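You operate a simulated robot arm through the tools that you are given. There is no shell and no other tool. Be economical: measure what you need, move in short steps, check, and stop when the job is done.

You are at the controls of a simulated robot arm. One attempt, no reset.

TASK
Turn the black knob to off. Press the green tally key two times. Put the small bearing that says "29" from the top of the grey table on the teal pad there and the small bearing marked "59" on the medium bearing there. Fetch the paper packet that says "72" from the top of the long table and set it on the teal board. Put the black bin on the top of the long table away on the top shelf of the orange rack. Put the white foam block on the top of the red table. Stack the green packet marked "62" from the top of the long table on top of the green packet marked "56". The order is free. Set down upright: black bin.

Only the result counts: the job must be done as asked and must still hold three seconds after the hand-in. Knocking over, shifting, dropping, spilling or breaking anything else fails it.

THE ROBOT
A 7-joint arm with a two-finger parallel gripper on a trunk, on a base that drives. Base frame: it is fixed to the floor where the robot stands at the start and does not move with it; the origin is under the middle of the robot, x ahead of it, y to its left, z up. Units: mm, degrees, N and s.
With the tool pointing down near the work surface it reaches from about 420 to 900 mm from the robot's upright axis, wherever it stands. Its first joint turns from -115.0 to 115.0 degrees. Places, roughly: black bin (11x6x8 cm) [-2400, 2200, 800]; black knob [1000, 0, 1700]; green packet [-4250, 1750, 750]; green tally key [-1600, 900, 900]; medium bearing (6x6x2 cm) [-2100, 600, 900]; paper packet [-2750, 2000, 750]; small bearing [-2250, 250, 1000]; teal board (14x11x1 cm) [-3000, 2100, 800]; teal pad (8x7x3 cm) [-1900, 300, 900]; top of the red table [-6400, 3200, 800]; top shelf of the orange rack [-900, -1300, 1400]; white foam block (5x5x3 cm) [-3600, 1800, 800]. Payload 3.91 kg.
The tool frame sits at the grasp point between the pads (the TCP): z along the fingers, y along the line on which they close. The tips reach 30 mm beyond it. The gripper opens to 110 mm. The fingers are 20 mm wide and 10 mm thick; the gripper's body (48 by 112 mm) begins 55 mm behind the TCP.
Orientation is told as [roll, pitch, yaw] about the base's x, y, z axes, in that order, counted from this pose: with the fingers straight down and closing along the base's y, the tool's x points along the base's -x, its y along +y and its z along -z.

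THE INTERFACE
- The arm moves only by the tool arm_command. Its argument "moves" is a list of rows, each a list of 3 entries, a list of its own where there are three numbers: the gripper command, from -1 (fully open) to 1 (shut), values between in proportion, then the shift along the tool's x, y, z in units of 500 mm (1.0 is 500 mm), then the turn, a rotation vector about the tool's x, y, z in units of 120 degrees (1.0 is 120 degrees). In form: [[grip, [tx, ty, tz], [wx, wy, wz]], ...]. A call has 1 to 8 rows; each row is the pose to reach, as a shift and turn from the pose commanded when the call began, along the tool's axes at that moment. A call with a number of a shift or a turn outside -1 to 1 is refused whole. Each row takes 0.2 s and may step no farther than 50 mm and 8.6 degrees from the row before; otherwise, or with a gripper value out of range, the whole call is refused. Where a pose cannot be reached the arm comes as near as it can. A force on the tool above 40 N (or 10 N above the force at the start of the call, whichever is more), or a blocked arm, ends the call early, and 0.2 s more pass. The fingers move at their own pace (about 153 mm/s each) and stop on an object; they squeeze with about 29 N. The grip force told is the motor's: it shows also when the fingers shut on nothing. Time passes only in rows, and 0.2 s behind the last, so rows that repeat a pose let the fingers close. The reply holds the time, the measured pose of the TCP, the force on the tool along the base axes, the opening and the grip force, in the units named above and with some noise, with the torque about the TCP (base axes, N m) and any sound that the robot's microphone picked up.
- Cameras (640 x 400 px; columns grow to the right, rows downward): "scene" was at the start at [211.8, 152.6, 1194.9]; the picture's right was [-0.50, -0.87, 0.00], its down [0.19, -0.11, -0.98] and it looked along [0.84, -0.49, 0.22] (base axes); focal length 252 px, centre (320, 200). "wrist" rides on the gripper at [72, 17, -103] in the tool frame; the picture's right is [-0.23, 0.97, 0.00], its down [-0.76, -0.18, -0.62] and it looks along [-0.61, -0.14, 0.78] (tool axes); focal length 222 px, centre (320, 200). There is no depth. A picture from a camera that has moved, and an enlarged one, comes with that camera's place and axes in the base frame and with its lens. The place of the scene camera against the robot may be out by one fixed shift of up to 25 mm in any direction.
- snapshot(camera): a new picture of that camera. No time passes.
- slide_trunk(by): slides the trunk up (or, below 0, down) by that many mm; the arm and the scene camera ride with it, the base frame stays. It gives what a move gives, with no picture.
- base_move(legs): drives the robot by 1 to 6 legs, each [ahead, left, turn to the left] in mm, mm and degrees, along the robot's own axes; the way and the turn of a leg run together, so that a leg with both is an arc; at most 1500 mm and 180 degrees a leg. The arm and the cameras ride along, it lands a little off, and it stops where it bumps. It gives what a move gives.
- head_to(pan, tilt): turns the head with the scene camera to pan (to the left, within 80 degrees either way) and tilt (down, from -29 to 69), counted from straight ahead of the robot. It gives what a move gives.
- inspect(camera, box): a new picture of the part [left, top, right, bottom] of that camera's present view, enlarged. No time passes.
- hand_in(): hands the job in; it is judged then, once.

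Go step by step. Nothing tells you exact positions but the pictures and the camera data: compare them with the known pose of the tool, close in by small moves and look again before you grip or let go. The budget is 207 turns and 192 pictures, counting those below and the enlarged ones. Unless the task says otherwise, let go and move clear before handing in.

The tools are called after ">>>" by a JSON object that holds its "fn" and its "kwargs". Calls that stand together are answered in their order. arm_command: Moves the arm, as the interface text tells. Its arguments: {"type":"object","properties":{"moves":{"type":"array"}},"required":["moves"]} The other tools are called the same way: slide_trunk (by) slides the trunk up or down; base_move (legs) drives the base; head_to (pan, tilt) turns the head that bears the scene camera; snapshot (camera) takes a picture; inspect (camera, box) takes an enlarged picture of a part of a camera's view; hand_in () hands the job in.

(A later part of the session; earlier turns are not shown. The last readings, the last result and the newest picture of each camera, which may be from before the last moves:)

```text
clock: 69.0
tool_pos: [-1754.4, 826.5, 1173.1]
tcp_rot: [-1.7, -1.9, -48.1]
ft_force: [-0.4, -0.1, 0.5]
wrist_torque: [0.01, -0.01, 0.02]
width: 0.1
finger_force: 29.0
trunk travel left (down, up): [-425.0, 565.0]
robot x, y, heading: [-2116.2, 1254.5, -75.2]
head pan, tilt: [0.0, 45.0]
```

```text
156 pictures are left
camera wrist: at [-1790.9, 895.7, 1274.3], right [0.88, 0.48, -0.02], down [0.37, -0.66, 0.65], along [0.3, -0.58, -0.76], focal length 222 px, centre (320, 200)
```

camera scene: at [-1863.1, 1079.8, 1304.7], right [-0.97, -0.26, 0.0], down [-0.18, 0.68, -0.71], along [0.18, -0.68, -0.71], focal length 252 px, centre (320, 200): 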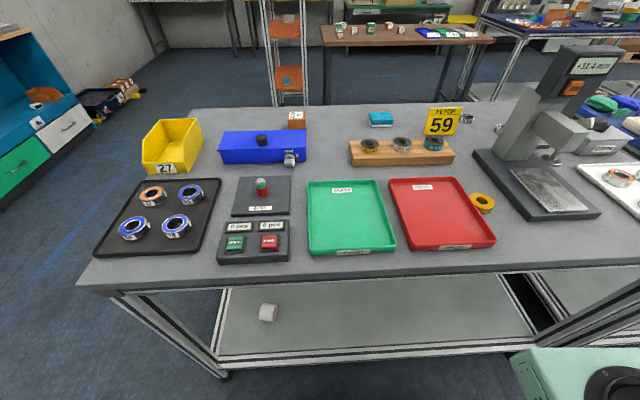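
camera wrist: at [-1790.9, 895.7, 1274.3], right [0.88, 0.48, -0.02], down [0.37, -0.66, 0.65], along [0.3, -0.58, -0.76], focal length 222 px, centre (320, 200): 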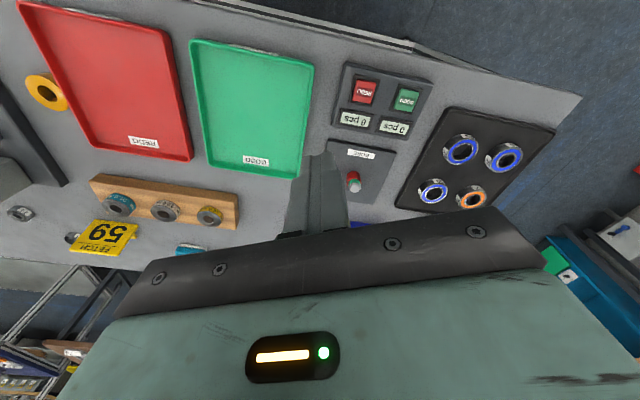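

>>> {"fn": "arm_command", "kwargs": {"moves": [[1, [-0.022, 0.055, 0.06], [0, 0, 0]], [1, [-0.045, 0.11, 0.13], [0, 0, 0]], [1, [-0.068, 0.166, 0.2], [0, 0, 0]], [1, [-0.09, 0.222, 0.27], [0, 0, 0]], [1, [-0.09, 0.222, 0.306], [0, 0, 0]]]}}

>>> {"fn": "snapshot", "kwargs": {"camera": "wrist"}}

>>> {"fn": "inspect", "kwargs": {"camera": "scene", "box": [190, 130, 320, 270]}}

```text
clock: 70.2
tool_pos: [-1641.3, 860.4, 1016.3]
tcp_rot: [-1.4, -1.9, -48.1]
ft_force: [-0.1, 0.2, -0.3]
wrist_torque: [0.03, -0.01, 0.0]
width: 0.0
finger_force: 29.5
trunk travel left (down, up): [-425.0, 565.0]
robot x, y, heading: [-2118.9, 1253.6, -75.0]
head pan, tilt: [0.0, 45.0]
```

```text
155 pictures are left
camera wrist: at [-1677.7, 929.8, 1118.5], right [0.88, 0.48, -0.02], down [0.37, -0.66, 0.65], along [0.3, -0.58, -0.76], focal length 222 px, centre (320, 200)
```

wrist: 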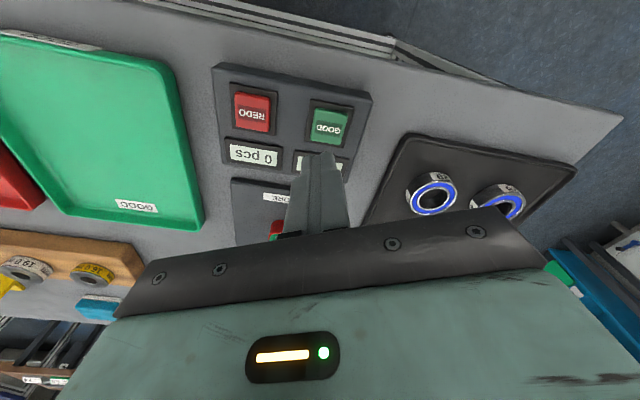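

```text
2.86 times, centred on (255, 200) of scene
camera zoom: at [-1863.2, 1079.9, 1054.7], right [-0.97, -0.25, 0.0], down [-0.18, 0.68, -0.71], along [0.18, -0.68, -0.71], focal length 721 px, centre (506, 200)
```

zoom: 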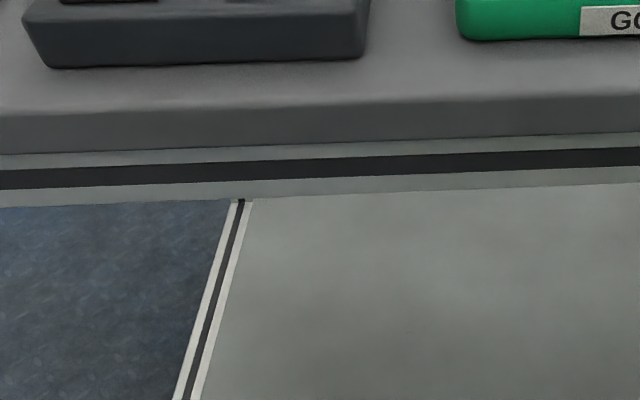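

The key is at about (-1637, 866, 930). I'll go down to just above it and press in small steps.

>>> {"fn": "arm_command", "kwargs": {"moves": [[1, [0.008, 0.018, 0.05], [0, 0, 0]], [1, [0.008, 0.018, 0.09], [0, 0, 0]], [1, [0.008, 0.018, 0.1], [0, 0, 0]], [1, [0.008, 0.018, 0.106], [0, 0, 0]]]}}

>>> {"fn": "inspect", "kwargs": {"camera": "wrist", "box": [200, 50, 400, 250]}}

```text
clock: 71.2
tool_pos: [-1637.3, 865.8, 964.8]
tcp_rot: [-1.5, -1.9, -48.1]
ft_force: [-0.1, -0.5, 1.0]
wrist_torque: [0.01, 0.03, -0.01]
width: 0.0
finger_force: 28.8
trunk travel left (down, up): [-425.0, 565.0]
robot x, y, heading: [-2114.3, 1254.4, -75.1]
head pan, tilt: [0.0, 45.0]
```

```text
2.00 times, centred on (300, 150) of wrist
camera zoom: at [-1672.6, 935.7, 1066.4], right [0.88, 0.48, -0.02], down [0.37, -0.66, 0.65], along [0.3, -0.58, -0.76], focal length 444 px, centre (360, 300)
```

zoom: 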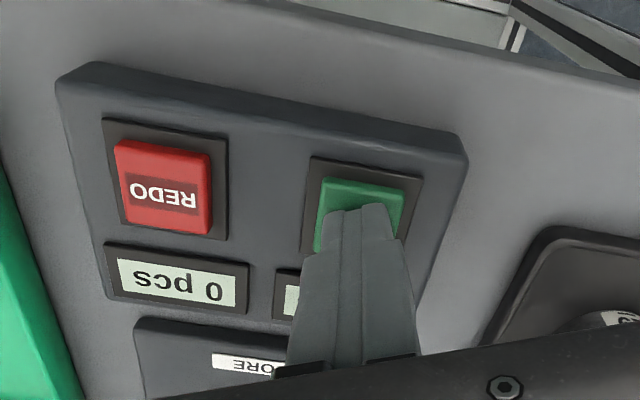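

>>> {"fn": "arm_command", "kwargs": {"moves": [[1, [0, 0, 0.006], [0, 0, 0]], [1, [0, 0, 0.012], [0, 0, 0]], [1, [0, 0, 0.018], [0, 0, 0]]]}}

```text
clock: 72.0
tool_pos: [-1637.3, 864.4, 958.7]
tcp_rot: [-1.3, -2.3, -48.1]
ft_force: [6.6, 0.9, 14.7]
wrist_torque: [0.08, -0.11, -0.05]
width: 0.1
finger_force: 28.7
trunk travel left (down, up): [-425.0, 565.0]
robot x, y, heading: [-2119.0, 1253.6, -75.4]
head pan, tilt: [0.0, 45.0]
heard: click
```

A click was heard. I'll lift and look at the counter.

>>> {"fn": "arm_command", "kwargs": {"moves": [[1, [0, 0, -0.02], [0, 0, 0]], [1, [0, 0, -0.08], [0, 0, 0]], [1, [0, 0, -0.14], [0, 0, 0]]]}}

>>> {"fn": "inspect", "kwargs": {"camera": "wrist", "box": [200, 50, 400, 250]}}

```text
clock: 72.8
tool_pos: [-1637.5, 868.4, 1026.0]
tcp_rot: [-1.5, -1.9, -48.1]
ft_force: [0.0, 0.2, -0.5]
wrist_torque: [-0.02, 0.05, -0.01]
width: 0.0
finger_force: 28.7
trunk travel left (down, up): [-425.0, 565.0]
robot x, y, heading: [-2118.2, 1254.5, -75.3]
head pan, tilt: [0.0, 45.0]
```

```text
2.00 times, centred on (300, 150) of wrist
camera zoom: at [-1673.3, 938.0, 1127.3], right [0.88, 0.48, -0.02], down [0.37, -0.66, 0.65], along [0.3, -0.58, -0.76], focal length 444 px, centre (360, 300)
```

zoom: 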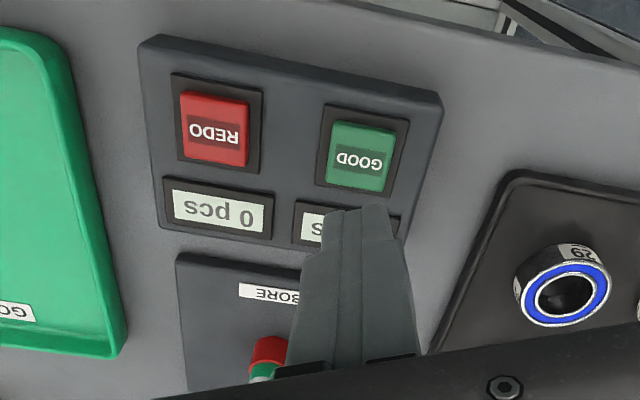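

>>> {"fn": "arm_command", "kwargs": {"moves": [[1, [0, 0, 0.06], [0, 0, 0]], [1, [0, 0, 0.12], [0, 0, 0]], [1, [0, 0, 0.134], [0, 0, 0]], [1, [0, 0, 0.14], [0, 0, 0]]]}}

>>> {"fn": "arm_command", "kwargs": {"moves": [[1, [0, 0, -0.04], [0, 0, 0]], [1, [0, 0, -0.12], [0, 0, 0]], [1, [0, 0, -0.2], [0, 0, 0]], [1, [-0.08, 0, -0.24], [0, 0, 0]], [1, [-0.16, 0, -0.28], [0, 0, 0]]]}}

>>> {"fn": "snapshot", "kwargs": {"camera": "wrist"}}

```text
clock: 73.8
tool_pos: [-1636.7, 864.2, 957.8]
tcp_rot: [-1.4, -2.2, -48.2]
ft_force: [-3.6, -2.1, 16.6]
wrist_torque: [0.06, 0.19, 0.04]
width: 0.0
finger_force: 28.9
trunk travel left (down, up): [-425.0, 565.0]
robot x, y, heading: [-2118.2, 1252.6, -75.2]
head pan, tilt: [0.0, 45.0]
heard: click
```

```text
clock: 75.0
tool_pos: [-1618.0, 846.8, 1072.4]
tcp_rot: [-1.5, -2.0, -48.2]
ft_force: [0.6, -0.5, 0.3]
wrist_torque: [0.04, 0.0, 0.02]
width: 0.0
finger_force: 29.1
out of reach, approached as far as the arm can: row 4, 5
trunk travel left (down, up): [-425.0, 565.0]
robot x, y, heading: [-2113.3, 1255.1, -75.3]
head pan, tilt: [0.0, 45.0]
```

```text
151 pictures are left
camera wrist: at [-1653.3, 917.8, 1173.5], right [0.88, 0.48, -0.02], down [0.37, -0.66, 0.65], along [0.3, -0.58, -0.76], focal length 222 px, centre (320, 200)
```

wrist: 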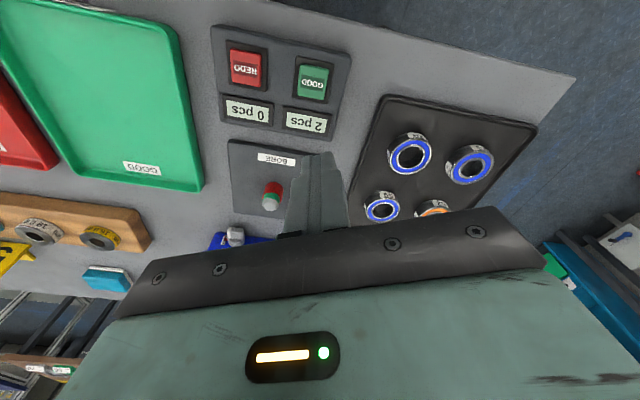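

The display reads 2 pcs, so the tally is done. Next the long table behind me: I'll raise the trunk, turn round and drive up near the paper packet and the teal board.

>>> {"fn": "slide_trunk", "kwargs": {"by": 300}}

>>> {"fn": "base_move", "kwargs": {"legs": [[-60, 0, 0], [0, 0, 180], [450, 486, 0]]}}

>>> {"fn": "head_to", "kwargs": {"pan": 0, "tilt": 45}}

>>> {"fn": "snapshot", "kwargs": {"camera": "scene"}}

```text
clock: 78.0
tool_pos: [-1616.7, 847.3, 1372.9]
tcp_rot: [-1.5, -2.0, -48.2]
ft_force: [0.5, -0.8, 0.5]
wrist_torque: [0.01, -0.03, 0.0]
width: 0.0
finger_force: 29.2
trunk travel left (down, up): [-725.0, 265.0]
robot x, y, heading: [-2115.0, 1255.1, -75.2]
head pan, tilt: [0.0, 45.0]
```

```text
clock: 89.7
tool_pos: [-3232.8, 2005.7, 1372.5]
tcp_rot: [-1.5, -2.0, 132.8]
ft_force: [0.4, -0.3, -0.1]
wrist_torque: [0.01, 0.0, 0.01]
width: 0.1
finger_force: 29.2
trunk travel left (down, up): [-725.0, 265.0]
robot x, y, heading: [-2729.8, 1609.8, 105.8]
head pan, tilt: [0.0, 45.0]
```

```text
clock: 90.3
tool_pos: [-3232.1, 2005.7, 1372.8]
tcp_rot: [-1.5, -2.1, 132.9]
ft_force: [0.1, -0.3, -0.1]
wrist_torque: [-0.02, 0.01, 0.0]
width: 0.0
finger_force: 29.3
trunk travel left (down, up): [-725.0, 265.0]
robot x, y, heading: [-2726.4, 1608.2, 105.8]
head pan, tilt: [0.0, 45.0]
```

```text
150 pictures are left
camera scene: at [-2985.3, 1755.8, 1354.7], right [0.96, 0.27, 0.0], down [0.19, -0.68, -0.71], along [-0.19, 0.68, -0.71], focal length 252 px, centre (320, 200)
```

scene: 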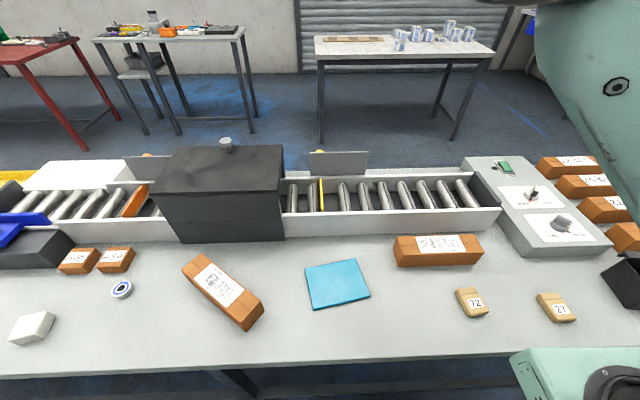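

>>> {"fn": "inspect", "kwargs": {"camera": "scene", "box": [430, 270, 600, 340]}}

>>> {"fn": "snapshot", "kwargs": {"camera": "wrist"}}

```text
3.76 times, centred on (515, 305) of scene
camera zoom: at [-2985.3, 1755.8, 1354.7], right [0.96, 0.27, 0.0], down [0.19, -0.68, -0.71], along [-0.19, 0.68, -0.71], focal length 950 px, centre (-414, -195)
```

zoom: 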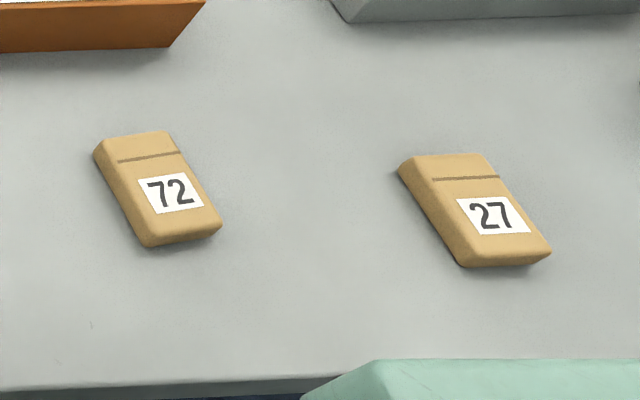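

```text
148 pictures are left
camera wrist: at [-3194.6, 1937.6, 1473.6], right [-0.87, -0.49, -0.02], down [-0.38, 0.65, 0.65], along [-0.31, 0.57, -0.76], focal length 222 px, centre (320, 200)
```

wrist: 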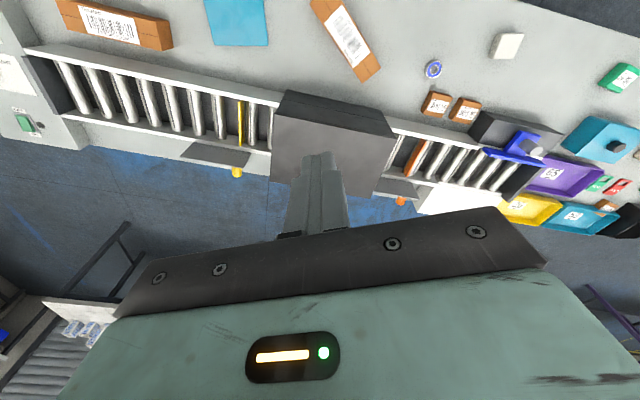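

The "72" packet is at about (-2722, 2078) and the teal board at (-3024, 2038). I'll move the hand over the packet and turn it to match.

>>> {"fn": "arm_command", "kwargs": {"moves": [[0, [0.0535, -0.0768, 0], [0, 0, 0]], [0, [0.107, -0.1537, 0], [0, 0, 0]], [0, [0.1607, -0.2305, 0], [0, 0, 0]], [0, [0.2142, -0.3073, 0], [0, 0, 0]], [0, [0.268, -0.384, 0], [0, 0, 0]], [0, [0.321, -0.461, 0], [0, 0, 0]], [0, [0.375, -0.538, 0], [0, 0, 0]], [0, [0.4285, -0.6147, 0], [0, 0, 0]]]}}

>>> {"fn": "arm_command", "kwargs": {"moves": [[0, [0.0535, -0.0768, 0], [-0.004, 0.006, 0.05]], [0, [0.107, -0.1537, 0], [-0.008, 0.012, 0.1]], [0, [0.1607, -0.2305, 0], [-0.0125, 0.017, 0.145]]]}}

>>> {"fn": "slide_trunk", "kwargs": {"by": -300}}

>>> {"fn": "snapshot", "kwargs": {"camera": "wrist"}}

```text
clock: 92.1
tool_pos: [-2860.9, 2056.4, 1373.3]
tcp_rot: [-1.5, -2.1, 132.9]
ft_force: [0.1, 0.1, -0.6]
wrist_torque: [0.02, -0.03, -0.01]
width: 55.0
finger_force: 0.1
trunk travel left (down, up): [-725.0, 265.0]
robot x, y, heading: [-2721.3, 1606.1, 105.7]
head pan, tilt: [0.0, 45.0]
```

```text
clock: 92.9
tool_pos: [-2715.4, 2108.1, 1333.8]
tcp_rot: [0.4, -0.1, 115.4]
ft_force: [-0.7, -1.0, 0.6]
wrist_torque: [0.01, -0.11, -0.02]
width: 55.2
finger_force: 0.1
out of reach, approached as far as the arm can: row 1, 2, 3
trunk travel left (down, up): [-725.0, 265.0]
robot x, y, heading: [-2726.1, 1610.8, 105.6]
head pan, tilt: [0.0, 45.0]
```

```text
clock: 95.9
tool_pos: [-2716.1, 2106.3, 1035.8]
tcp_rot: [0.5, 0.0, 115.4]
ft_force: [0.5, -0.2, -0.7]
wrist_torque: [0.0, 0.02, 0.02]
width: 54.8
finger_force: 0.0
trunk travel left (down, up): [-425.0, 565.0]
robot x, y, heading: [-2727.1, 1607.4, 105.8]
head pan, tilt: [0.0, 45.0]
```

```text
147 pictures are left
camera wrist: at [-2698.0, 2035.7, 1140.0], right [-0.98, -0.21, 0.01], down [-0.16, 0.77, 0.62], along [-0.14, 0.61, -0.78], focal length 222 px, centre (320, 200)
```

wrist: 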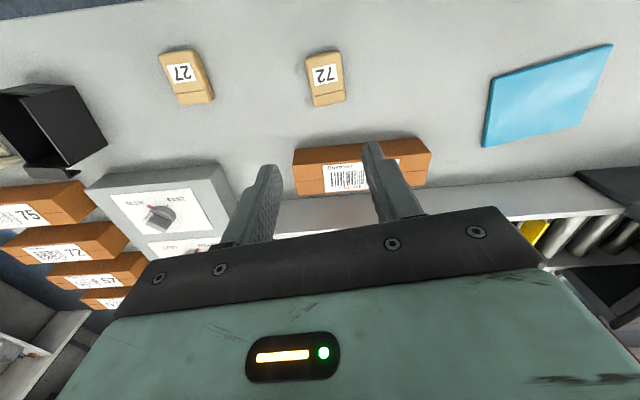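

>>> {"fn": "arm_command", "kwargs": {"moves": [[-0.2, [0.006, 0.006, 0.08], [0, 0, 0]], [-0.2, [0.012, 0.012, 0.16], [0, 0, 0]], [-0.2, [0.018, 0.018, 0.24], [0, 0, 0]], [-0.2, [0.022, 0.022, 0.3], [0, 0, 0]]]}}

>>> {"fn": "snapshot", "kwargs": {"camera": "wrist"}}

```text
clock: 96.9
tool_pos: [-2721.4, 2092.5, 883.0]
tcp_rot: [0.4, -0.1, 115.3]
ft_force: [-1.1, 0.4, -0.4]
wrist_torque: [0.02, 0.01, -0.03]
width: 65.9
finger_force: 0.1
out of reach, approached as far as the arm can: row 1
trunk travel left (down, up): [-425.0, 565.0]
robot x, y, heading: [-2725.5, 1606.1, 105.7]
head pan, tilt: [0.0, 45.0]
```

```text
146 pictures are left
camera wrist: at [-2704.3, 2020.6, 987.9], right [-0.98, -0.21, 0.01], down [-0.16, 0.77, 0.62], along [-0.14, 0.61, -0.78], focal length 222 px, centre (320, 200)
```

wrist: 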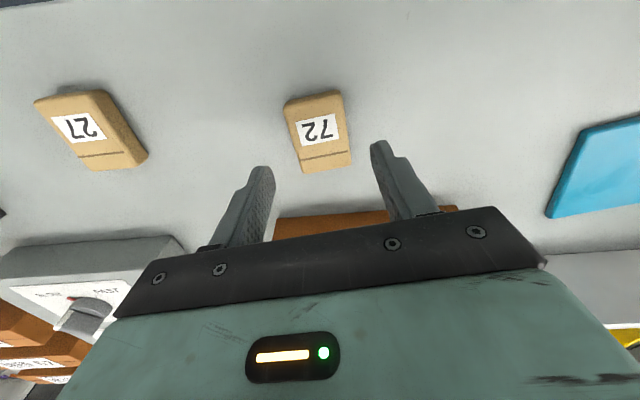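

The packet's top is at z ≈ 804, right under the TCP. I'll lower to 820 and close gently.

>>> {"fn": "arm_command", "kwargs": {"moves": [[-0.2, [0.004, 0, 0.06], [0, 0, 0]], [-0.2, [0.006, 0, 0.11], [0, 0, 0]], [-0.2, [0.006, 0, 0.126], [0, 0, 0]]]}}

>>> {"fn": "snapshot", "kwargs": {"camera": "wrist"}}

```text
clock: 97.6
tool_pos: [-2718.6, 2088.8, 830.7]
tcp_rot: [0.1, -0.3, 115.4]
ft_force: [3.2, -13.7, 30.4]
wrist_torque: [-0.23, -1.25, -0.43]
width: 64.5
finger_force: 0.0
trunk travel left (down, up): [-425.0, 565.0]
robot x, y, heading: [-2724.8, 1604.6, 105.6]
head pan, tilt: [0.0, 45.0]
stopped in row 3: the force on the tool passed its limit at 57 N (the readings are from after the stop); the commanded pose is now the measured one
```

```text
145 pictures are left
camera wrist: at [-2702.8, 2017.0, 934.2], right [-0.98, -0.21, 0.0], down [-0.16, 0.76, 0.63], along [-0.14, 0.61, -0.78], focal length 222 px, centre (320, 200)
```

wrist: 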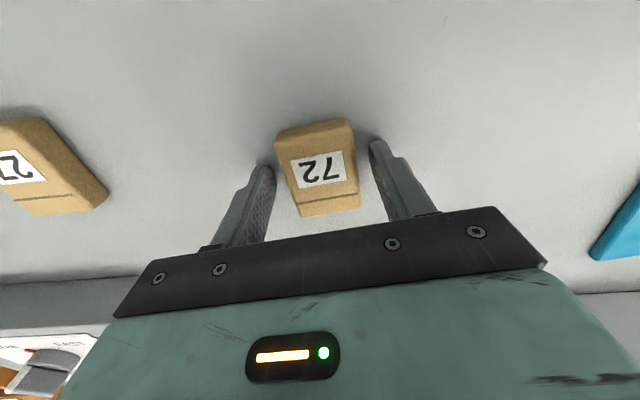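

The tips touched the table, so its surface is at about z = 800. I'll raise 5 mm and close on the packet.

>>> {"fn": "arm_command", "kwargs": {"moves": [[-0.2, [0, 0, -0.01], [0, 0, 0]], [0.2, [0, 0, -0.01], [0, 0, 0]], [0.6, [0, 0, -0.01], [0, 0, 0]], [0.6, [0, 0, -0.01], [0, 0, 0]], [0.6, [0, 0, -0.01], [0, 0, 0]]]}}

>>> {"fn": "snapshot", "kwargs": {"camera": "wrist"}}

```text
clock: 98.8
tool_pos: [-2719.4, 2090.9, 834.0]
tcp_rot: [0.4, -0.1, 115.3]
ft_force: [-0.3, 0.3, -0.2]
wrist_torque: [0.0, -0.02, 0.0]
width: 44.1
finger_force: 28.7
trunk travel left (down, up): [-425.0, 565.0]
robot x, y, heading: [-2726.0, 1606.1, 105.6]
head pan, tilt: [0.0, 45.0]
```

```text
144 pictures are left
camera wrist: at [-2703.2, 2018.0, 937.7], right [-0.98, -0.21, 0.01], down [-0.16, 0.76, 0.63], along [-0.14, 0.61, -0.78], focal length 222 px, centre (320, 200)
```

wrist: 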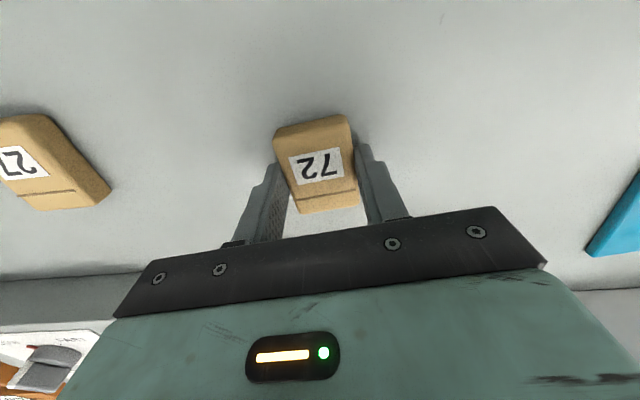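

Packet held. Lift and carry it to the teal board.

>>> {"fn": "arm_command", "kwargs": {"moves": [[0.6, [0, 0, -0.09], [0, 0, 0]], [0.6, [0, 0, -0.17], [0, 0, 0]], [0.6, [-0.03, 0.09, -0.17], [0, 0, 0]], [0.6, [-0.06, 0.18, -0.17], [0, 0, 0]], [0.6, [-0.09, 0.27, -0.17], [0, 0, 0]], [0.6, [-0.12, 0.36, -0.17], [0, 0, 0]], [0.6, [-0.15, 0.45, -0.17], [0, 0, 0]], [0.6, [-0.18, 0.54, -0.17], [0, 0, 0]]]}}

>>> {"fn": "snapshot", "kwargs": {"camera": "wrist"}}

>>> {"fn": "snapshot", "kwargs": {"camera": "scene"}}

```text
clock: 100.6
tool_pos: [-3002.9, 2055.4, 920.7]
tcp_rot: [0.3, -0.4, 115.3]
ft_force: [0.3, 0.4, -1.7]
wrist_torque: [-0.02, -0.01, 0.01]
width: 43.9
finger_force: 29.1
trunk travel left (down, up): [-425.0, 565.0]
robot x, y, heading: [-2729.0, 1606.2, 105.7]
head pan, tilt: [0.0, 45.0]
```

```text
143 pictures are left
camera wrist: at [-2986.2, 1983.7, 1024.1], right [-0.98, -0.21, 0.01], down [-0.16, 0.76, 0.63], along [-0.14, 0.61, -0.78], focal length 222 px, centre (320, 200)
```

wrist: 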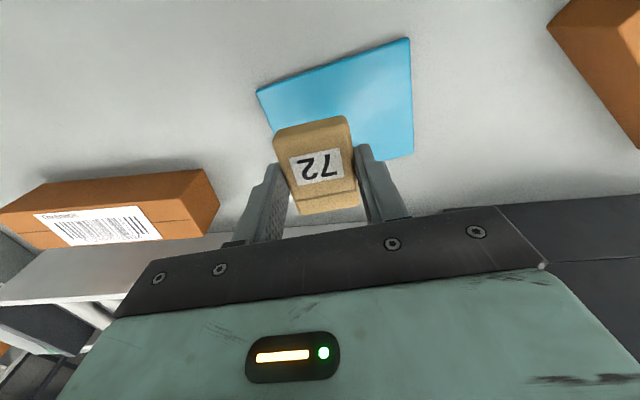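

```text
142 pictures are left
camera scene: at [-2985.0, 1755.7, 1054.7], right [0.96, 0.27, 0.0], down [0.19, -0.68, -0.71], along [-0.19, 0.68, -0.71], focal length 252 px, centre (320, 200)
```

scene: 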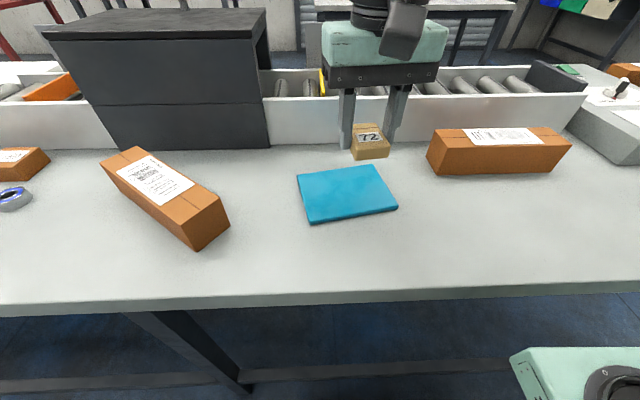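

>>> {"fn": "arm_command", "kwargs": {"moves": [[0.6, [0.004, 0.026, 0.05], [0, 0, 0]], [0.6, [0.004, 0.026, 0.11], [0, 0, 0]], [0.6, [0.004, 0.026, 0.14], [0, 0, 0]], [0.6, [0.004, 0.026, 0.146], [0, 0, 0]]]}}

>>> {"fn": "snapshot", "kwargs": {"camera": "wrist"}}

>>> {"fn": "snapshot", "kwargs": {"camera": "scene"}}

```text
clock: 101.6
tool_pos: [-3011.9, 2049.0, 845.8]
tcp_rot: [0.3, -0.3, 115.4]
ft_force: [0.8, -0.7, -0.7]
wrist_torque: [0.01, 0.01, -0.04]
width: 44.1
finger_force: 29.2
trunk travel left (down, up): [-425.0, 565.0]
robot x, y, heading: [-2724.9, 1607.8, 105.5]
head pan, tilt: [0.0, 45.0]
```

```text
141 pictures are left
camera wrist: at [-2996.0, 1977.4, 950.7], right [-0.98, -0.21, 0.01], down [-0.16, 0.76, 0.63], along [-0.14, 0.61, -0.78], focal length 222 px, centre (320, 200)
```

wrist: 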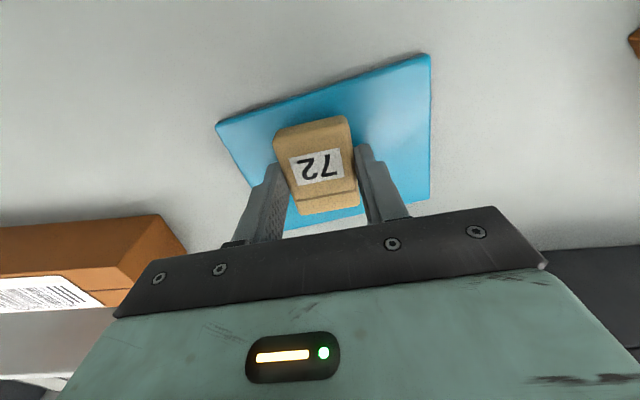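

```text
140 pictures are left
camera scene: at [-2985.3, 1755.7, 1054.7], right [0.96, 0.27, 0.0], down [0.19, -0.68, -0.71], along [-0.19, 0.68, -0.71], focal length 252 px, centre (320, 200)
```

scene: 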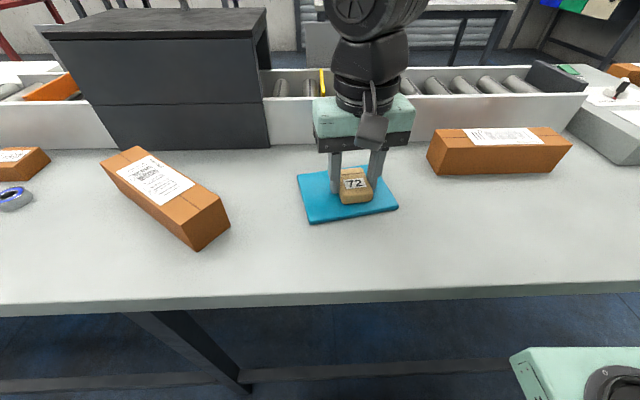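

The packet is over the board's middle. I'll lower until touch, then let go.

>>> {"fn": "arm_command", "kwargs": {"moves": [[0.6, [0, 0, 0.004], [0, 0, 0]], [0.6, [0, 0, 0.008], [0, 0, 0]]]}}

```text
clock: 102.2
tool_pos: [-3013.4, 2049.2, 842.7]
tcp_rot: [0.1, -0.2, 115.4]
ft_force: [0.8, 0.6, 3.8]
wrist_torque: [0.11, -0.06, -0.04]
width: 44.1
finger_force: 28.6
trunk travel left (down, up): [-425.0, 565.0]
robot x, y, heading: [-2724.6, 1607.7, 105.8]
head pan, tilt: [0.0, 45.0]
```

Contact is felt. Release gently and lift.

>>> {"fn": "arm_command", "kwargs": {"moves": [[0.15, [0, 0, 0], [0, 0, 0]], [0, [0, 0, 0], [0, 0, 0]], [0, [0, 0, -0.08], [0, 0, 0]], [0, [0, 0, -0.18], [0, 0, 0]], [0, [0, 0, -0.27], [0, 0, 0]]]}}

>>> {"fn": "snapshot", "kwargs": {"camera": "wrist"}}

```text
clock: 103.4
tool_pos: [-3013.7, 2049.3, 978.3]
tcp_rot: [0.2, -0.3, 115.4]
ft_force: [0.2, -0.3, 0.3]
wrist_torque: [-0.02, 0.05, 0.01]
width: 54.8
finger_force: 0.2
trunk travel left (down, up): [-425.0, 565.0]
robot x, y, heading: [-2725.1, 1610.3, 105.8]
head pan, tilt: [0.0, 45.0]
```

```text
139 pictures are left
camera wrist: at [-2997.2, 1976.5, 1082.3], right [-0.98, -0.21, 0.01], down [-0.16, 0.76, 0.63], along [-0.14, 0.61, -0.78], focal length 222 px, centre (320, 200)
```

wrist: 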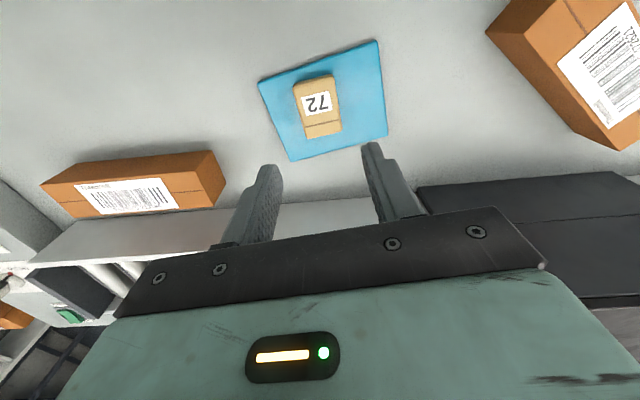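

"72" lies on the teal board. Next the green packets further left on the long table; I'll raise the trunk and drive along.

>>> {"fn": "slide_trunk", "kwargs": {"by": 300}}

>>> {"fn": "base_move", "kwargs": {"legs": [[-95, 1405, 1]]}}

>>> {"fn": "snapshot", "kwargs": {"camera": "scene"}}

>>> {"fn": "snapshot", "kwargs": {"camera": "wrist"}}

```text
clock: 106.4
tool_pos: [-3013.8, 2048.9, 1277.1]
tcp_rot: [0.3, -0.2, 115.4]
ft_force: [0.3, 0.0, -0.4]
wrist_torque: [-0.02, 0.0, 0.03]
width: 55.0
finger_force: 0.1
trunk travel left (down, up): [-725.0, 265.0]
robot x, y, heading: [-2723.1, 1603.9, 105.7]
head pan, tilt: [0.0, 45.0]
```

```text
clock: 113.5
tool_pos: [-4360.1, 1527.5, 1278.0]
tcp_rot: [0.3, -0.3, 118.2]
ft_force: [-0.3, -0.1, 0.4]
wrist_torque: [0.02, 0.0, -0.02]
width: 55.4
finger_force: 0.1
trunk travel left (down, up): [-725.0, 265.0]
robot x, y, heading: [-4051.8, 1103.6, 108.4]
head pan, tilt: [0.0, 45.0]
```

```text
138 pictures are left
camera scene: at [-4318.2, 1236.3, 1354.7], right [0.95, 0.32, 0.0], down [0.22, -0.67, -0.71], along [-0.22, 0.67, -0.71], focal length 252 px, centre (320, 200)
```

scene: 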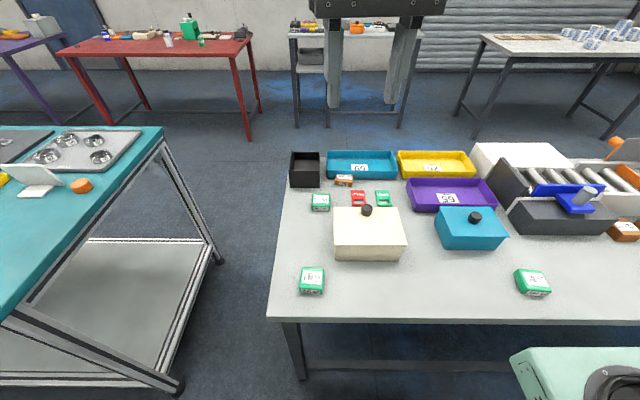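

```text
137 pictures are left
camera wrist: at [-4340.3, 1456.0, 1381.8], right [-0.97, -0.26, 0.01], down [-0.2, 0.75, 0.63], along [-0.17, 0.6, -0.78], focal length 222 px, centre (320, 200)
```

wrist: 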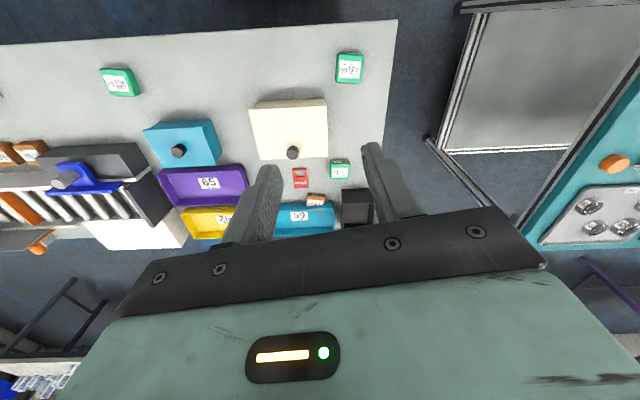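

>>> {"fn": "inspect", "kwargs": {"camera": "scene", "box": [280, 140, 440, 300]}}

>>> {"fn": "inspect", "kwargs": {"camera": "scene", "box": [490, 240, 590, 310]}}

>>> {"fn": "inspect", "kwargs": {"camera": "wrist", "box": [240, 40, 400, 200]}}

```text
2.50 times, centred on (360, 220) of scene
camera zoom: at [-4318.2, 1236.3, 1354.7], right [0.95, 0.32, 0.0], down [0.22, -0.67, -0.71], along [-0.22, 0.67, -0.71], focal length 631 px, centre (220, 150)
```

zoom: 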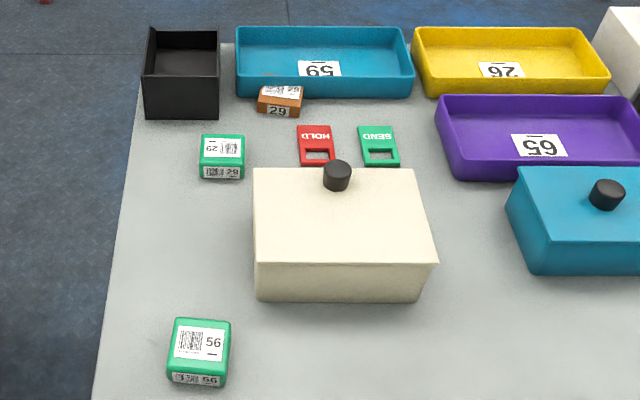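

```text
5.71 times, centred on (540, 275) of scene
camera zoom: at [-4318.2, 1236.3, 1354.7], right [0.95, 0.32, 0.0], down [0.22, -0.67, -0.71], along [-0.22, 0.67, -0.71], focal length 1442 px, centre (-937, -229)
```

zoom: 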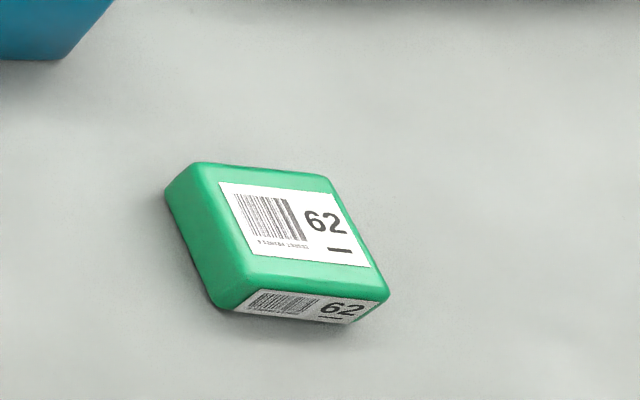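

```text
2.50 times, centred on (320, 120) of wrist
camera zoom: at [-4340.3, 1456.0, 1381.8], right [-0.97, -0.26, 0.01], down [-0.2, 0.75, 0.63], along [-0.17, 0.6, -0.78], focal length 555 px, centre (320, 400)
```

zoom: 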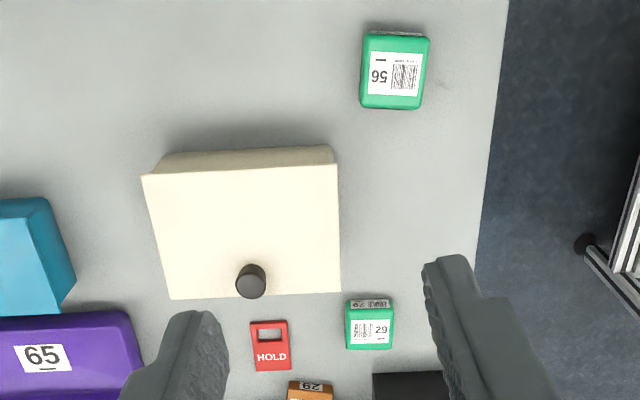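

"62" is the right-hand green packet at about (-3937,1674) and "56" the left at about (-4412,1525). I'll bring the hand over "62".

>>> {"fn": "arm_command", "kwargs": {"moves": [[0, [0.015, -0.095, 0], [0, 0, 0.018]], [0, [0.031, -0.19, 0], [0, 0, 0.036]], [0, [0.046, -0.285, 0], [0, 0, 0.055]], [0, [0.062, -0.38, 0], [0, 0, 0.074]], [0, [0.078, -0.475, 0], [0, 0, 0.092]], [0, [0.093, -0.57, 0], [0, 0, 0.11]], [-0.2, [0.109, -0.665, 0], [0, 0, 0.129]], [-0.4, [0.124, -0.76, 0], [0, 0, 0.147]]]}}

>>> {"fn": "slide_trunk", "kwargs": {"by": -300}}

>>> {"fn": "snapshot", "kwargs": {"camera": "wrist"}}

```text
clock: 115.3
tool_pos: [-3997.0, 1651.9, 1276.5]
tcp_rot: [0.3, -0.1, 100.7]
ft_force: [0.1, 0.1, 0.3]
wrist_torque: [0.05, -0.04, 0.05]
width: 77.3
finger_force: 0.0
trunk travel left (down, up): [-725.0, 265.0]
robot x, y, heading: [-4051.8, 1098.0, 108.7]
head pan, tilt: [0.0, 45.0]
```

```text
clock: 118.3
tool_pos: [-3995.5, 1651.8, 976.5]
tcp_rot: [0.2, -0.2, 100.4]
ft_force: [0.8, 0.6, 0.9]
wrist_torque: [-0.01, -0.01, -0.01]
width: 76.7
finger_force: 0.0
trunk travel left (down, up): [-425.0, 565.0]
robot x, y, heading: [-4051.1, 1097.3, 108.5]
head pan, tilt: [0.0, 45.0]
```

```text
133 pictures are left
camera wrist: at [-3999.1, 1577.6, 1080.5], right [-1.0, 0.05, 0.01], down [0.04, 0.78, 0.62], along [0.02, 0.62, -0.78], focal length 222 px, centre (320, 200)
```

wrist: 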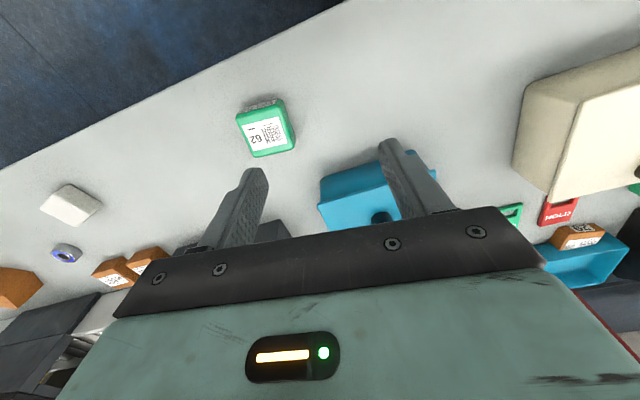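

>>> {"fn": "arm_command", "kwargs": {"moves": [[-0.5, [-0.007, -0.046, 0.03], [0, 0, 0.007]], [-0.5, [-0.014, -0.091, 0.06], [0, 0, 0.014]], [-0.5, [-0.021, -0.136, 0.11], [0, 0, 0.02]], [-0.5, [-0.021, -0.136, 0.17], [0, 0, 0.02]]]}}

>>> {"fn": "inspect", "kwargs": {"camera": "wrist", "box": [200, 50, 440, 250]}}

```text
clock: 119.3
tool_pos: [-3931.5, 1674.7, 890.6]
tcp_rot: [0.3, -0.2, 98.1]
ft_force: [-0.1, 0.2, 0.6]
wrist_torque: [0.0, 0.0, -0.01]
width: 82.5
finger_force: 0.1
trunk travel left (down, up): [-425.0, 565.0]
robot x, y, heading: [-4053.7, 1103.0, 108.6]
head pan, tilt: [0.0, 45.0]
```

```text
2.00 times, centred on (320, 150) of wrist
camera zoom: at [-3937.4, 1601.1, 995.1], right [-1.0, 0.09, 0.01], down [0.07, 0.78, 0.62], along [0.05, 0.62, -0.78], focal length 444 px, centre (320, 300)
```

zoom: 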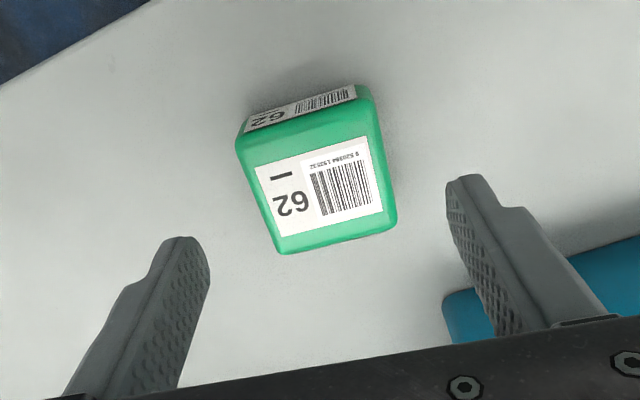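

Aligned. Descend to about z = 836 and close.

>>> {"fn": "arm_command", "kwargs": {"moves": [[-0.5, [-0.003, -0.002, 0.06], [0, 0, 0]], [-0.5, [-0.003, -0.002, 0.108], [0, 0, 0]], [0, [-0.003, -0.002, 0.108], [0, 0, 0]], [0.5, [-0.003, -0.002, 0.108], [0, 0, 0]], [0.5, [-0.003, -0.002, 0.108], [0, 0, 0]]]}}

>>> {"fn": "snapshot", "kwargs": {"camera": "wrist"}}

```text
clock: 120.5
tool_pos: [-3932.0, 1675.7, 836.2]
tcp_rot: [0.2, -0.2, 98.0]
ft_force: [-0.3, 0.6, 1.0]
wrist_torque: [-0.01, -0.03, 0.01]
width: 56.4
finger_force: 29.1
trunk travel left (down, up): [-425.0, 565.0]
robot x, y, heading: [-4051.5, 1100.6, 108.5]
head pan, tilt: [0.0, 45.0]
```

```text
131 pictures are left
camera wrist: at [-3938.4, 1602.6, 940.6], right [-1.0, 0.09, 0.01], down [0.07, 0.78, 0.62], along [0.05, 0.62, -0.78], focal length 222 px, centre (320, 200)
```

wrist: 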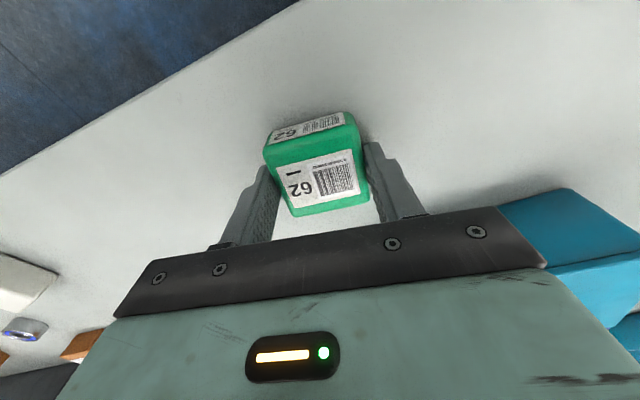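

>>> {"fn": "arm_command", "kwargs": {"moves": [[0.5, [0, 0, -0.095], [0, 0, 0]], [0.5, [0, 0, -0.19], [0, 0, 0]], [0.5, [0, 0, -0.28], [0, 0, 0]], [0.5, [0.015, 0.09, -0.3], [0, 0, 0]], [0.5, [0.03, 0.185, -0.3], [0, 0, 0]], [0.5, [0.046, 0.28, -0.3], [0, 0, 0]], [0.5, [0.062, 0.375, -0.3], [0, 0, 0]], [0.5, [0.078, 0.47, -0.3], [0, 0, 0]]]}}

>>> {"fn": "arm_command", "kwargs": {"moves": [[0.5, [0.015, 0.09, 0], [0, 0, -0.01]], [0.5, [0.03, 0.185, 0], [0, 0, -0.02]], [0.5, [0.046, 0.28, 0], [0, 0, -0.03]], [0.5, [0.062, 0.375, 0], [0, 0, -0.04]], [0.5, [0.085, 0.44, 0], [0, 0, -0.05]]]}}

>>> {"fn": "snapshot", "kwargs": {"camera": "wrist"}}

>>> {"fn": "snapshot", "kwargs": {"camera": "scene"}}

```text
clock: 122.3
tool_pos: [-4155.6, 1603.4, 986.8]
tcp_rot: [0.3, -0.1, 98.1]
ft_force: [-0.2, 0.1, -2.3]
wrist_torque: [-0.02, -0.06, 0.0]
width: 56.1
finger_force: 28.8
trunk travel left (down, up): [-425.0, 565.0]
robot x, y, heading: [-4050.6, 1099.7, 108.6]
head pan, tilt: [0.0, 45.0]
```

```text
clock: 123.5
tool_pos: [-4370.1, 1529.9, 990.3]
tcp_rot: [0.2, -0.3, 104.1]
ft_force: [0.8, 0.0, -1.8]
wrist_torque: [0.04, 0.01, 0.02]
width: 55.6
finger_force: 29.6
trunk travel left (down, up): [-425.0, 565.0]
robot x, y, heading: [-4051.4, 1101.4, 108.4]
head pan, tilt: [0.0, 45.0]
```

```text
130 pictures are left
camera wrist: at [-4367.7, 1456.8, 1093.3], right [-1.0, -0.02, 0.01], down [-0.01, 0.78, 0.62], along [-0.02, 0.62, -0.78], focal length 222 px, centre (320, 200)
```

wrist: 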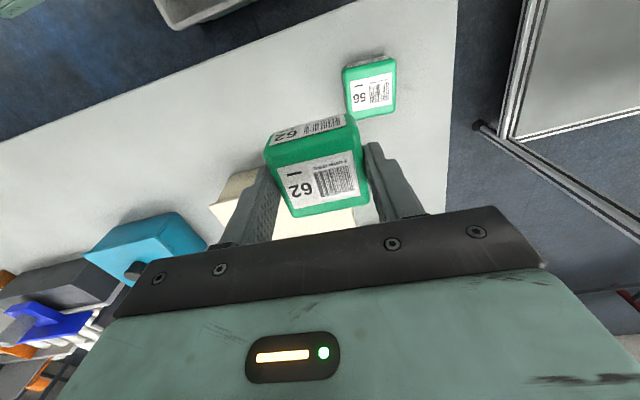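

```text
129 pictures are left
camera scene: at [-4318.1, 1236.4, 1054.7], right [0.95, 0.32, 0.0], down [0.22, -0.67, -0.71], along [-0.22, 0.67, -0.71], focal length 252 px, centre (320, 200)
```

scene: 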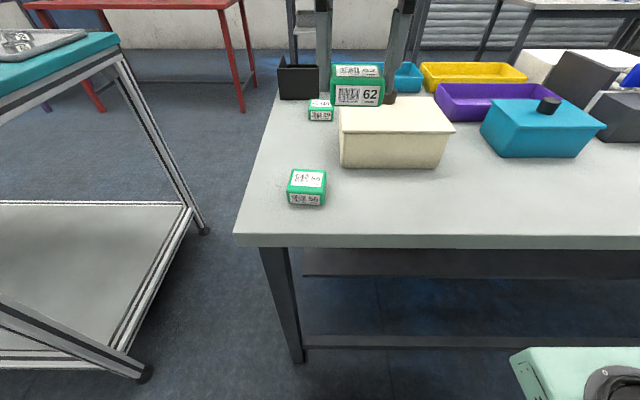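

>>> {"fn": "arm_command", "kwargs": {"moves": [[0.5, [0.005, 0.06, 0.03], [0, 0, 0]], [0.5, [0.01, 0.113, 0.07], [0, 0, 0]], [0.5, [0.01, 0.113, 0.12], [0, 0, 0]]]}}

>>> {"fn": "snapshot", "kwargs": {"camera": "wrist"}}

>>> {"fn": "inspect", "kwargs": {"camera": "scene", "box": [240, 60, 400, 220]}}

```text
clock: 124.3
tool_pos: [-4423.5, 1512.1, 929.4]
tcp_rot: [0.3, -0.2, 104.0]
ft_force: [-0.1, 0.3, -1.9]
wrist_torque: [0.02, -0.02, 0.0]
width: 55.8
finger_force: 28.9
trunk travel left (down, up): [-425.0, 565.0]
robot x, y, heading: [-4053.3, 1100.8, 108.5]
head pan, tilt: [0.0, 45.0]
```

```text
128 pictures are left
camera wrist: at [-4421.6, 1438.9, 1033.6], right [-1.0, -0.02, 0.01], down [-0.01, 0.78, 0.62], along [-0.02, 0.62, -0.78], focal length 222 px, centre (320, 200)
```

wrist: 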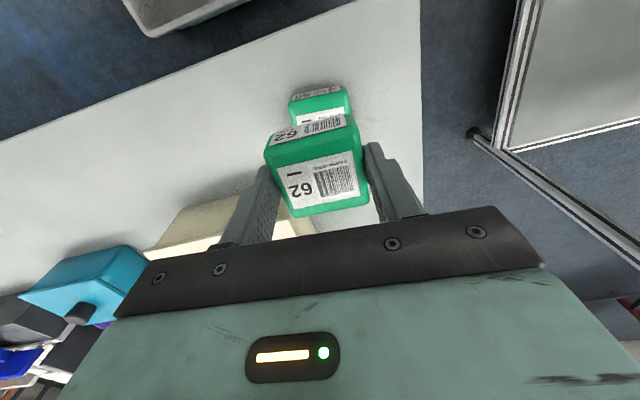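

```text
2.50 times, centred on (320, 140) of scene
camera zoom: at [-4318.2, 1236.3, 1054.7], right [0.95, 0.32, 0.0], down [0.22, -0.67, -0.71], along [-0.22, 0.67, -0.71], focal length 631 px, centre (320, 350)
```

zoom: 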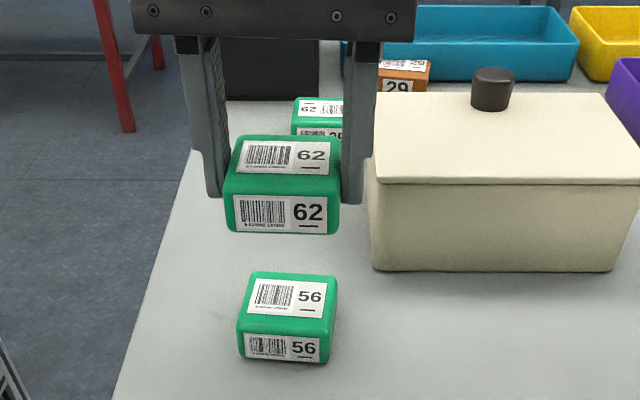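

Nearly centred; I'll lower with a small correction until contact.

>>> {"fn": "arm_command", "kwargs": {"moves": [[0.5, [-0.006, 0.004, 0.06], [0, 0, 0]], [0.5, [-0.008, 0.004, 0.11], [0, 0, 0]], [0.5, [-0.008, 0.004, 0.122], [0, 0, 0]]]}}

>>> {"fn": "inspect", "kwargs": {"camera": "scene", "box": [240, 60, 400, 220]}}

>>> {"fn": "snapshot", "kwargs": {"camera": "wrist"}}

```text
clock: 125.1
tool_pos: [-4426.3, 1516.8, 867.6]
tcp_rot: [0.3, -0.2, 104.2]
ft_force: [-0.7, 0.7, -2.0]
wrist_torque: [-0.03, 0.0, -0.06]
width: 55.8
finger_force: 29.1
trunk travel left (down, up): [-425.0, 565.0]
robot x, y, heading: [-4053.1, 1101.4, 108.3]
head pan, tilt: [0.0, 45.0]
```

```text
2.50 times, centred on (320, 140) of scene
camera zoom: at [-4318.2, 1236.3, 1054.7], right [0.95, 0.32, 0.0], down [0.22, -0.67, -0.71], along [-0.22, 0.67, -0.71], focal length 631 px, centre (320, 350)
```

zoom: 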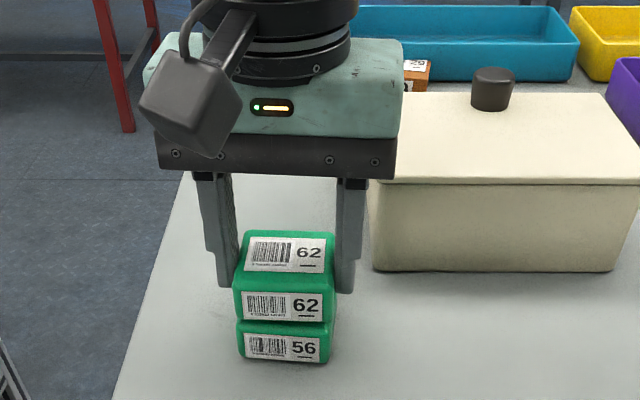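

```text
125 pictures are left
camera wrist: at [-4425.0, 1442.5, 971.4], right [-1.0, -0.02, 0.01], down [-0.01, 0.78, 0.62], along [-0.02, 0.62, -0.78], focal length 222 px, centre (320, 200)
```

wrist: 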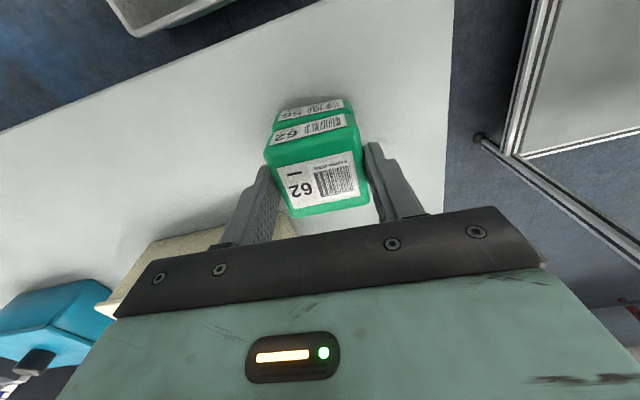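

>>> {"fn": "arm_command", "kwargs": {"moves": [[0.5, [0, 0, 0.004], [0, 0, 0]], [0.5, [0, 0, 0.008], [0, 0, 0]], [0.5, [0, 0, 0.012], [0, 0, 0]]]}}

```text
clock: 125.9
tool_pos: [-4427.3, 1516.6, 863.8]
tcp_rot: [0.4, -0.3, 104.1]
ft_force: [1.5, 1.8, 15.1]
wrist_torque: [-0.09, -0.4, 0.15]
width: 55.7
finger_force: 29.5
trunk travel left (down, up): [-425.0, 565.0]
robot x, y, heading: [-4052.1, 1099.3, 108.4]
head pan, tilt: [0.0, 45.0]
```

>>> {"fn": "arm_command", "kwargs": {"moves": [[0.5, [0, 0, -0.003], [0, 0, 0]], [-0.15, [0, 0, -0.003], [0, 0, 0]], [-0.2, [0, 0, -0.003], [0, 0, 0]], [-0.2, [0, 0, -0.08], [0, 0, 0]], [-0.2, [0, 0, -0.17], [0, 0, 0]], [-0.2, [0, 0, -0.26], [0, 0, 0]]]}}

>>> {"fn": "inspect", "kwargs": {"camera": "scene", "box": [240, 60, 400, 220]}}

```text
clock: 127.3
tool_pos: [-4426.5, 1516.7, 993.0]
tcp_rot: [0.3, -0.2, 104.1]
ft_force: [0.1, 0.5, 0.7]
wrist_torque: [-0.04, 0.01, 0.03]
width: 66.0
finger_force: 0.0
trunk travel left (down, up): [-425.0, 565.0]
robot x, y, heading: [-4051.0, 1097.6, 108.3]
head pan, tilt: [0.0, 45.0]
```

```text
2.50 times, centred on (320, 140) of scene
camera zoom: at [-4318.3, 1236.3, 1054.6], right [0.95, 0.32, 0.0], down [0.22, -0.67, -0.71], along [-0.22, 0.67, -0.71], focal length 631 px, centre (320, 350)
```

zoom: 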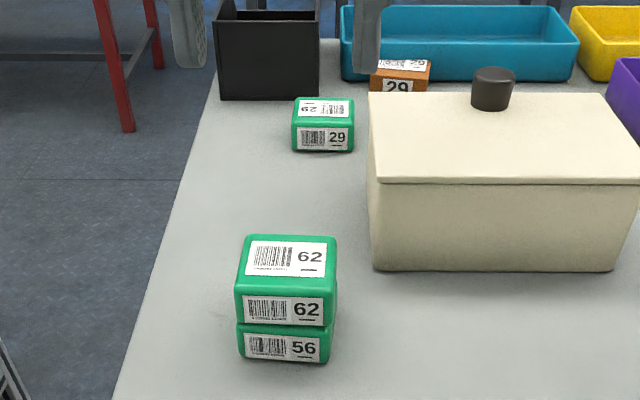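

The stack stands well. Next the white foam block near (-3606,1778); I'll raise and shift right.

>>> {"fn": "slide_trunk", "kwargs": {"by": 250}}

>>> {"fn": "base_move", "kwargs": {"legs": [[30, -424, -1.5]]}}

>>> {"fn": "snapshot", "kwargs": {"camera": "scene"}}

```text
clock: 129.9
tool_pos: [-4426.3, 1516.3, 1242.1]
tcp_rot: [0.4, -0.2, 104.2]
ft_force: [0.4, 1.2, 0.1]
wrist_torque: [0.0, 0.01, -0.02]
width: 65.6
finger_force: 0.0
trunk travel left (down, up): [-675.0, 315.0]
robot x, y, heading: [-4050.6, 1103.5, 108.6]
head pan, tilt: [0.0, 45.0]
```

```text
clock: 132.4
tool_pos: [-4024.4, 1683.3, 1241.7]
tcp_rot: [0.3, -0.2, 102.3]
ft_force: [0.8, -0.1, 0.3]
wrist_torque: [-0.01, -0.01, 0.0]
width: 66.1
finger_force: 0.1
trunk travel left (down, up): [-675.0, 315.0]
robot x, y, heading: [-3665.0, 1256.3, 106.7]
head pan, tilt: [0.0, 45.0]
```

```text
123 pictures are left
camera scene: at [-3924.1, 1399.8, 1304.7], right [0.96, 0.29, 0.0], down [0.2, -0.68, -0.71], along [-0.2, 0.68, -0.71], focal length 252 px, centre (320, 200)
```

scene: 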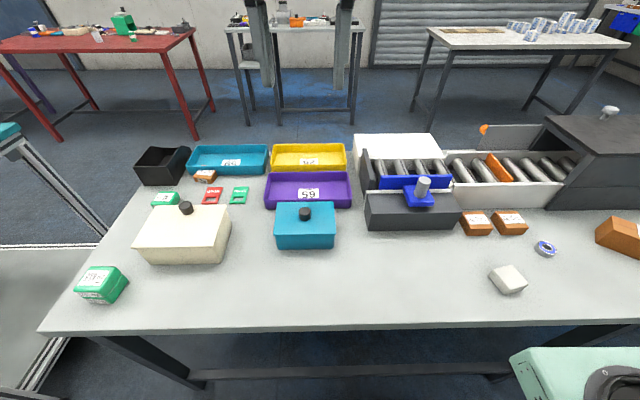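

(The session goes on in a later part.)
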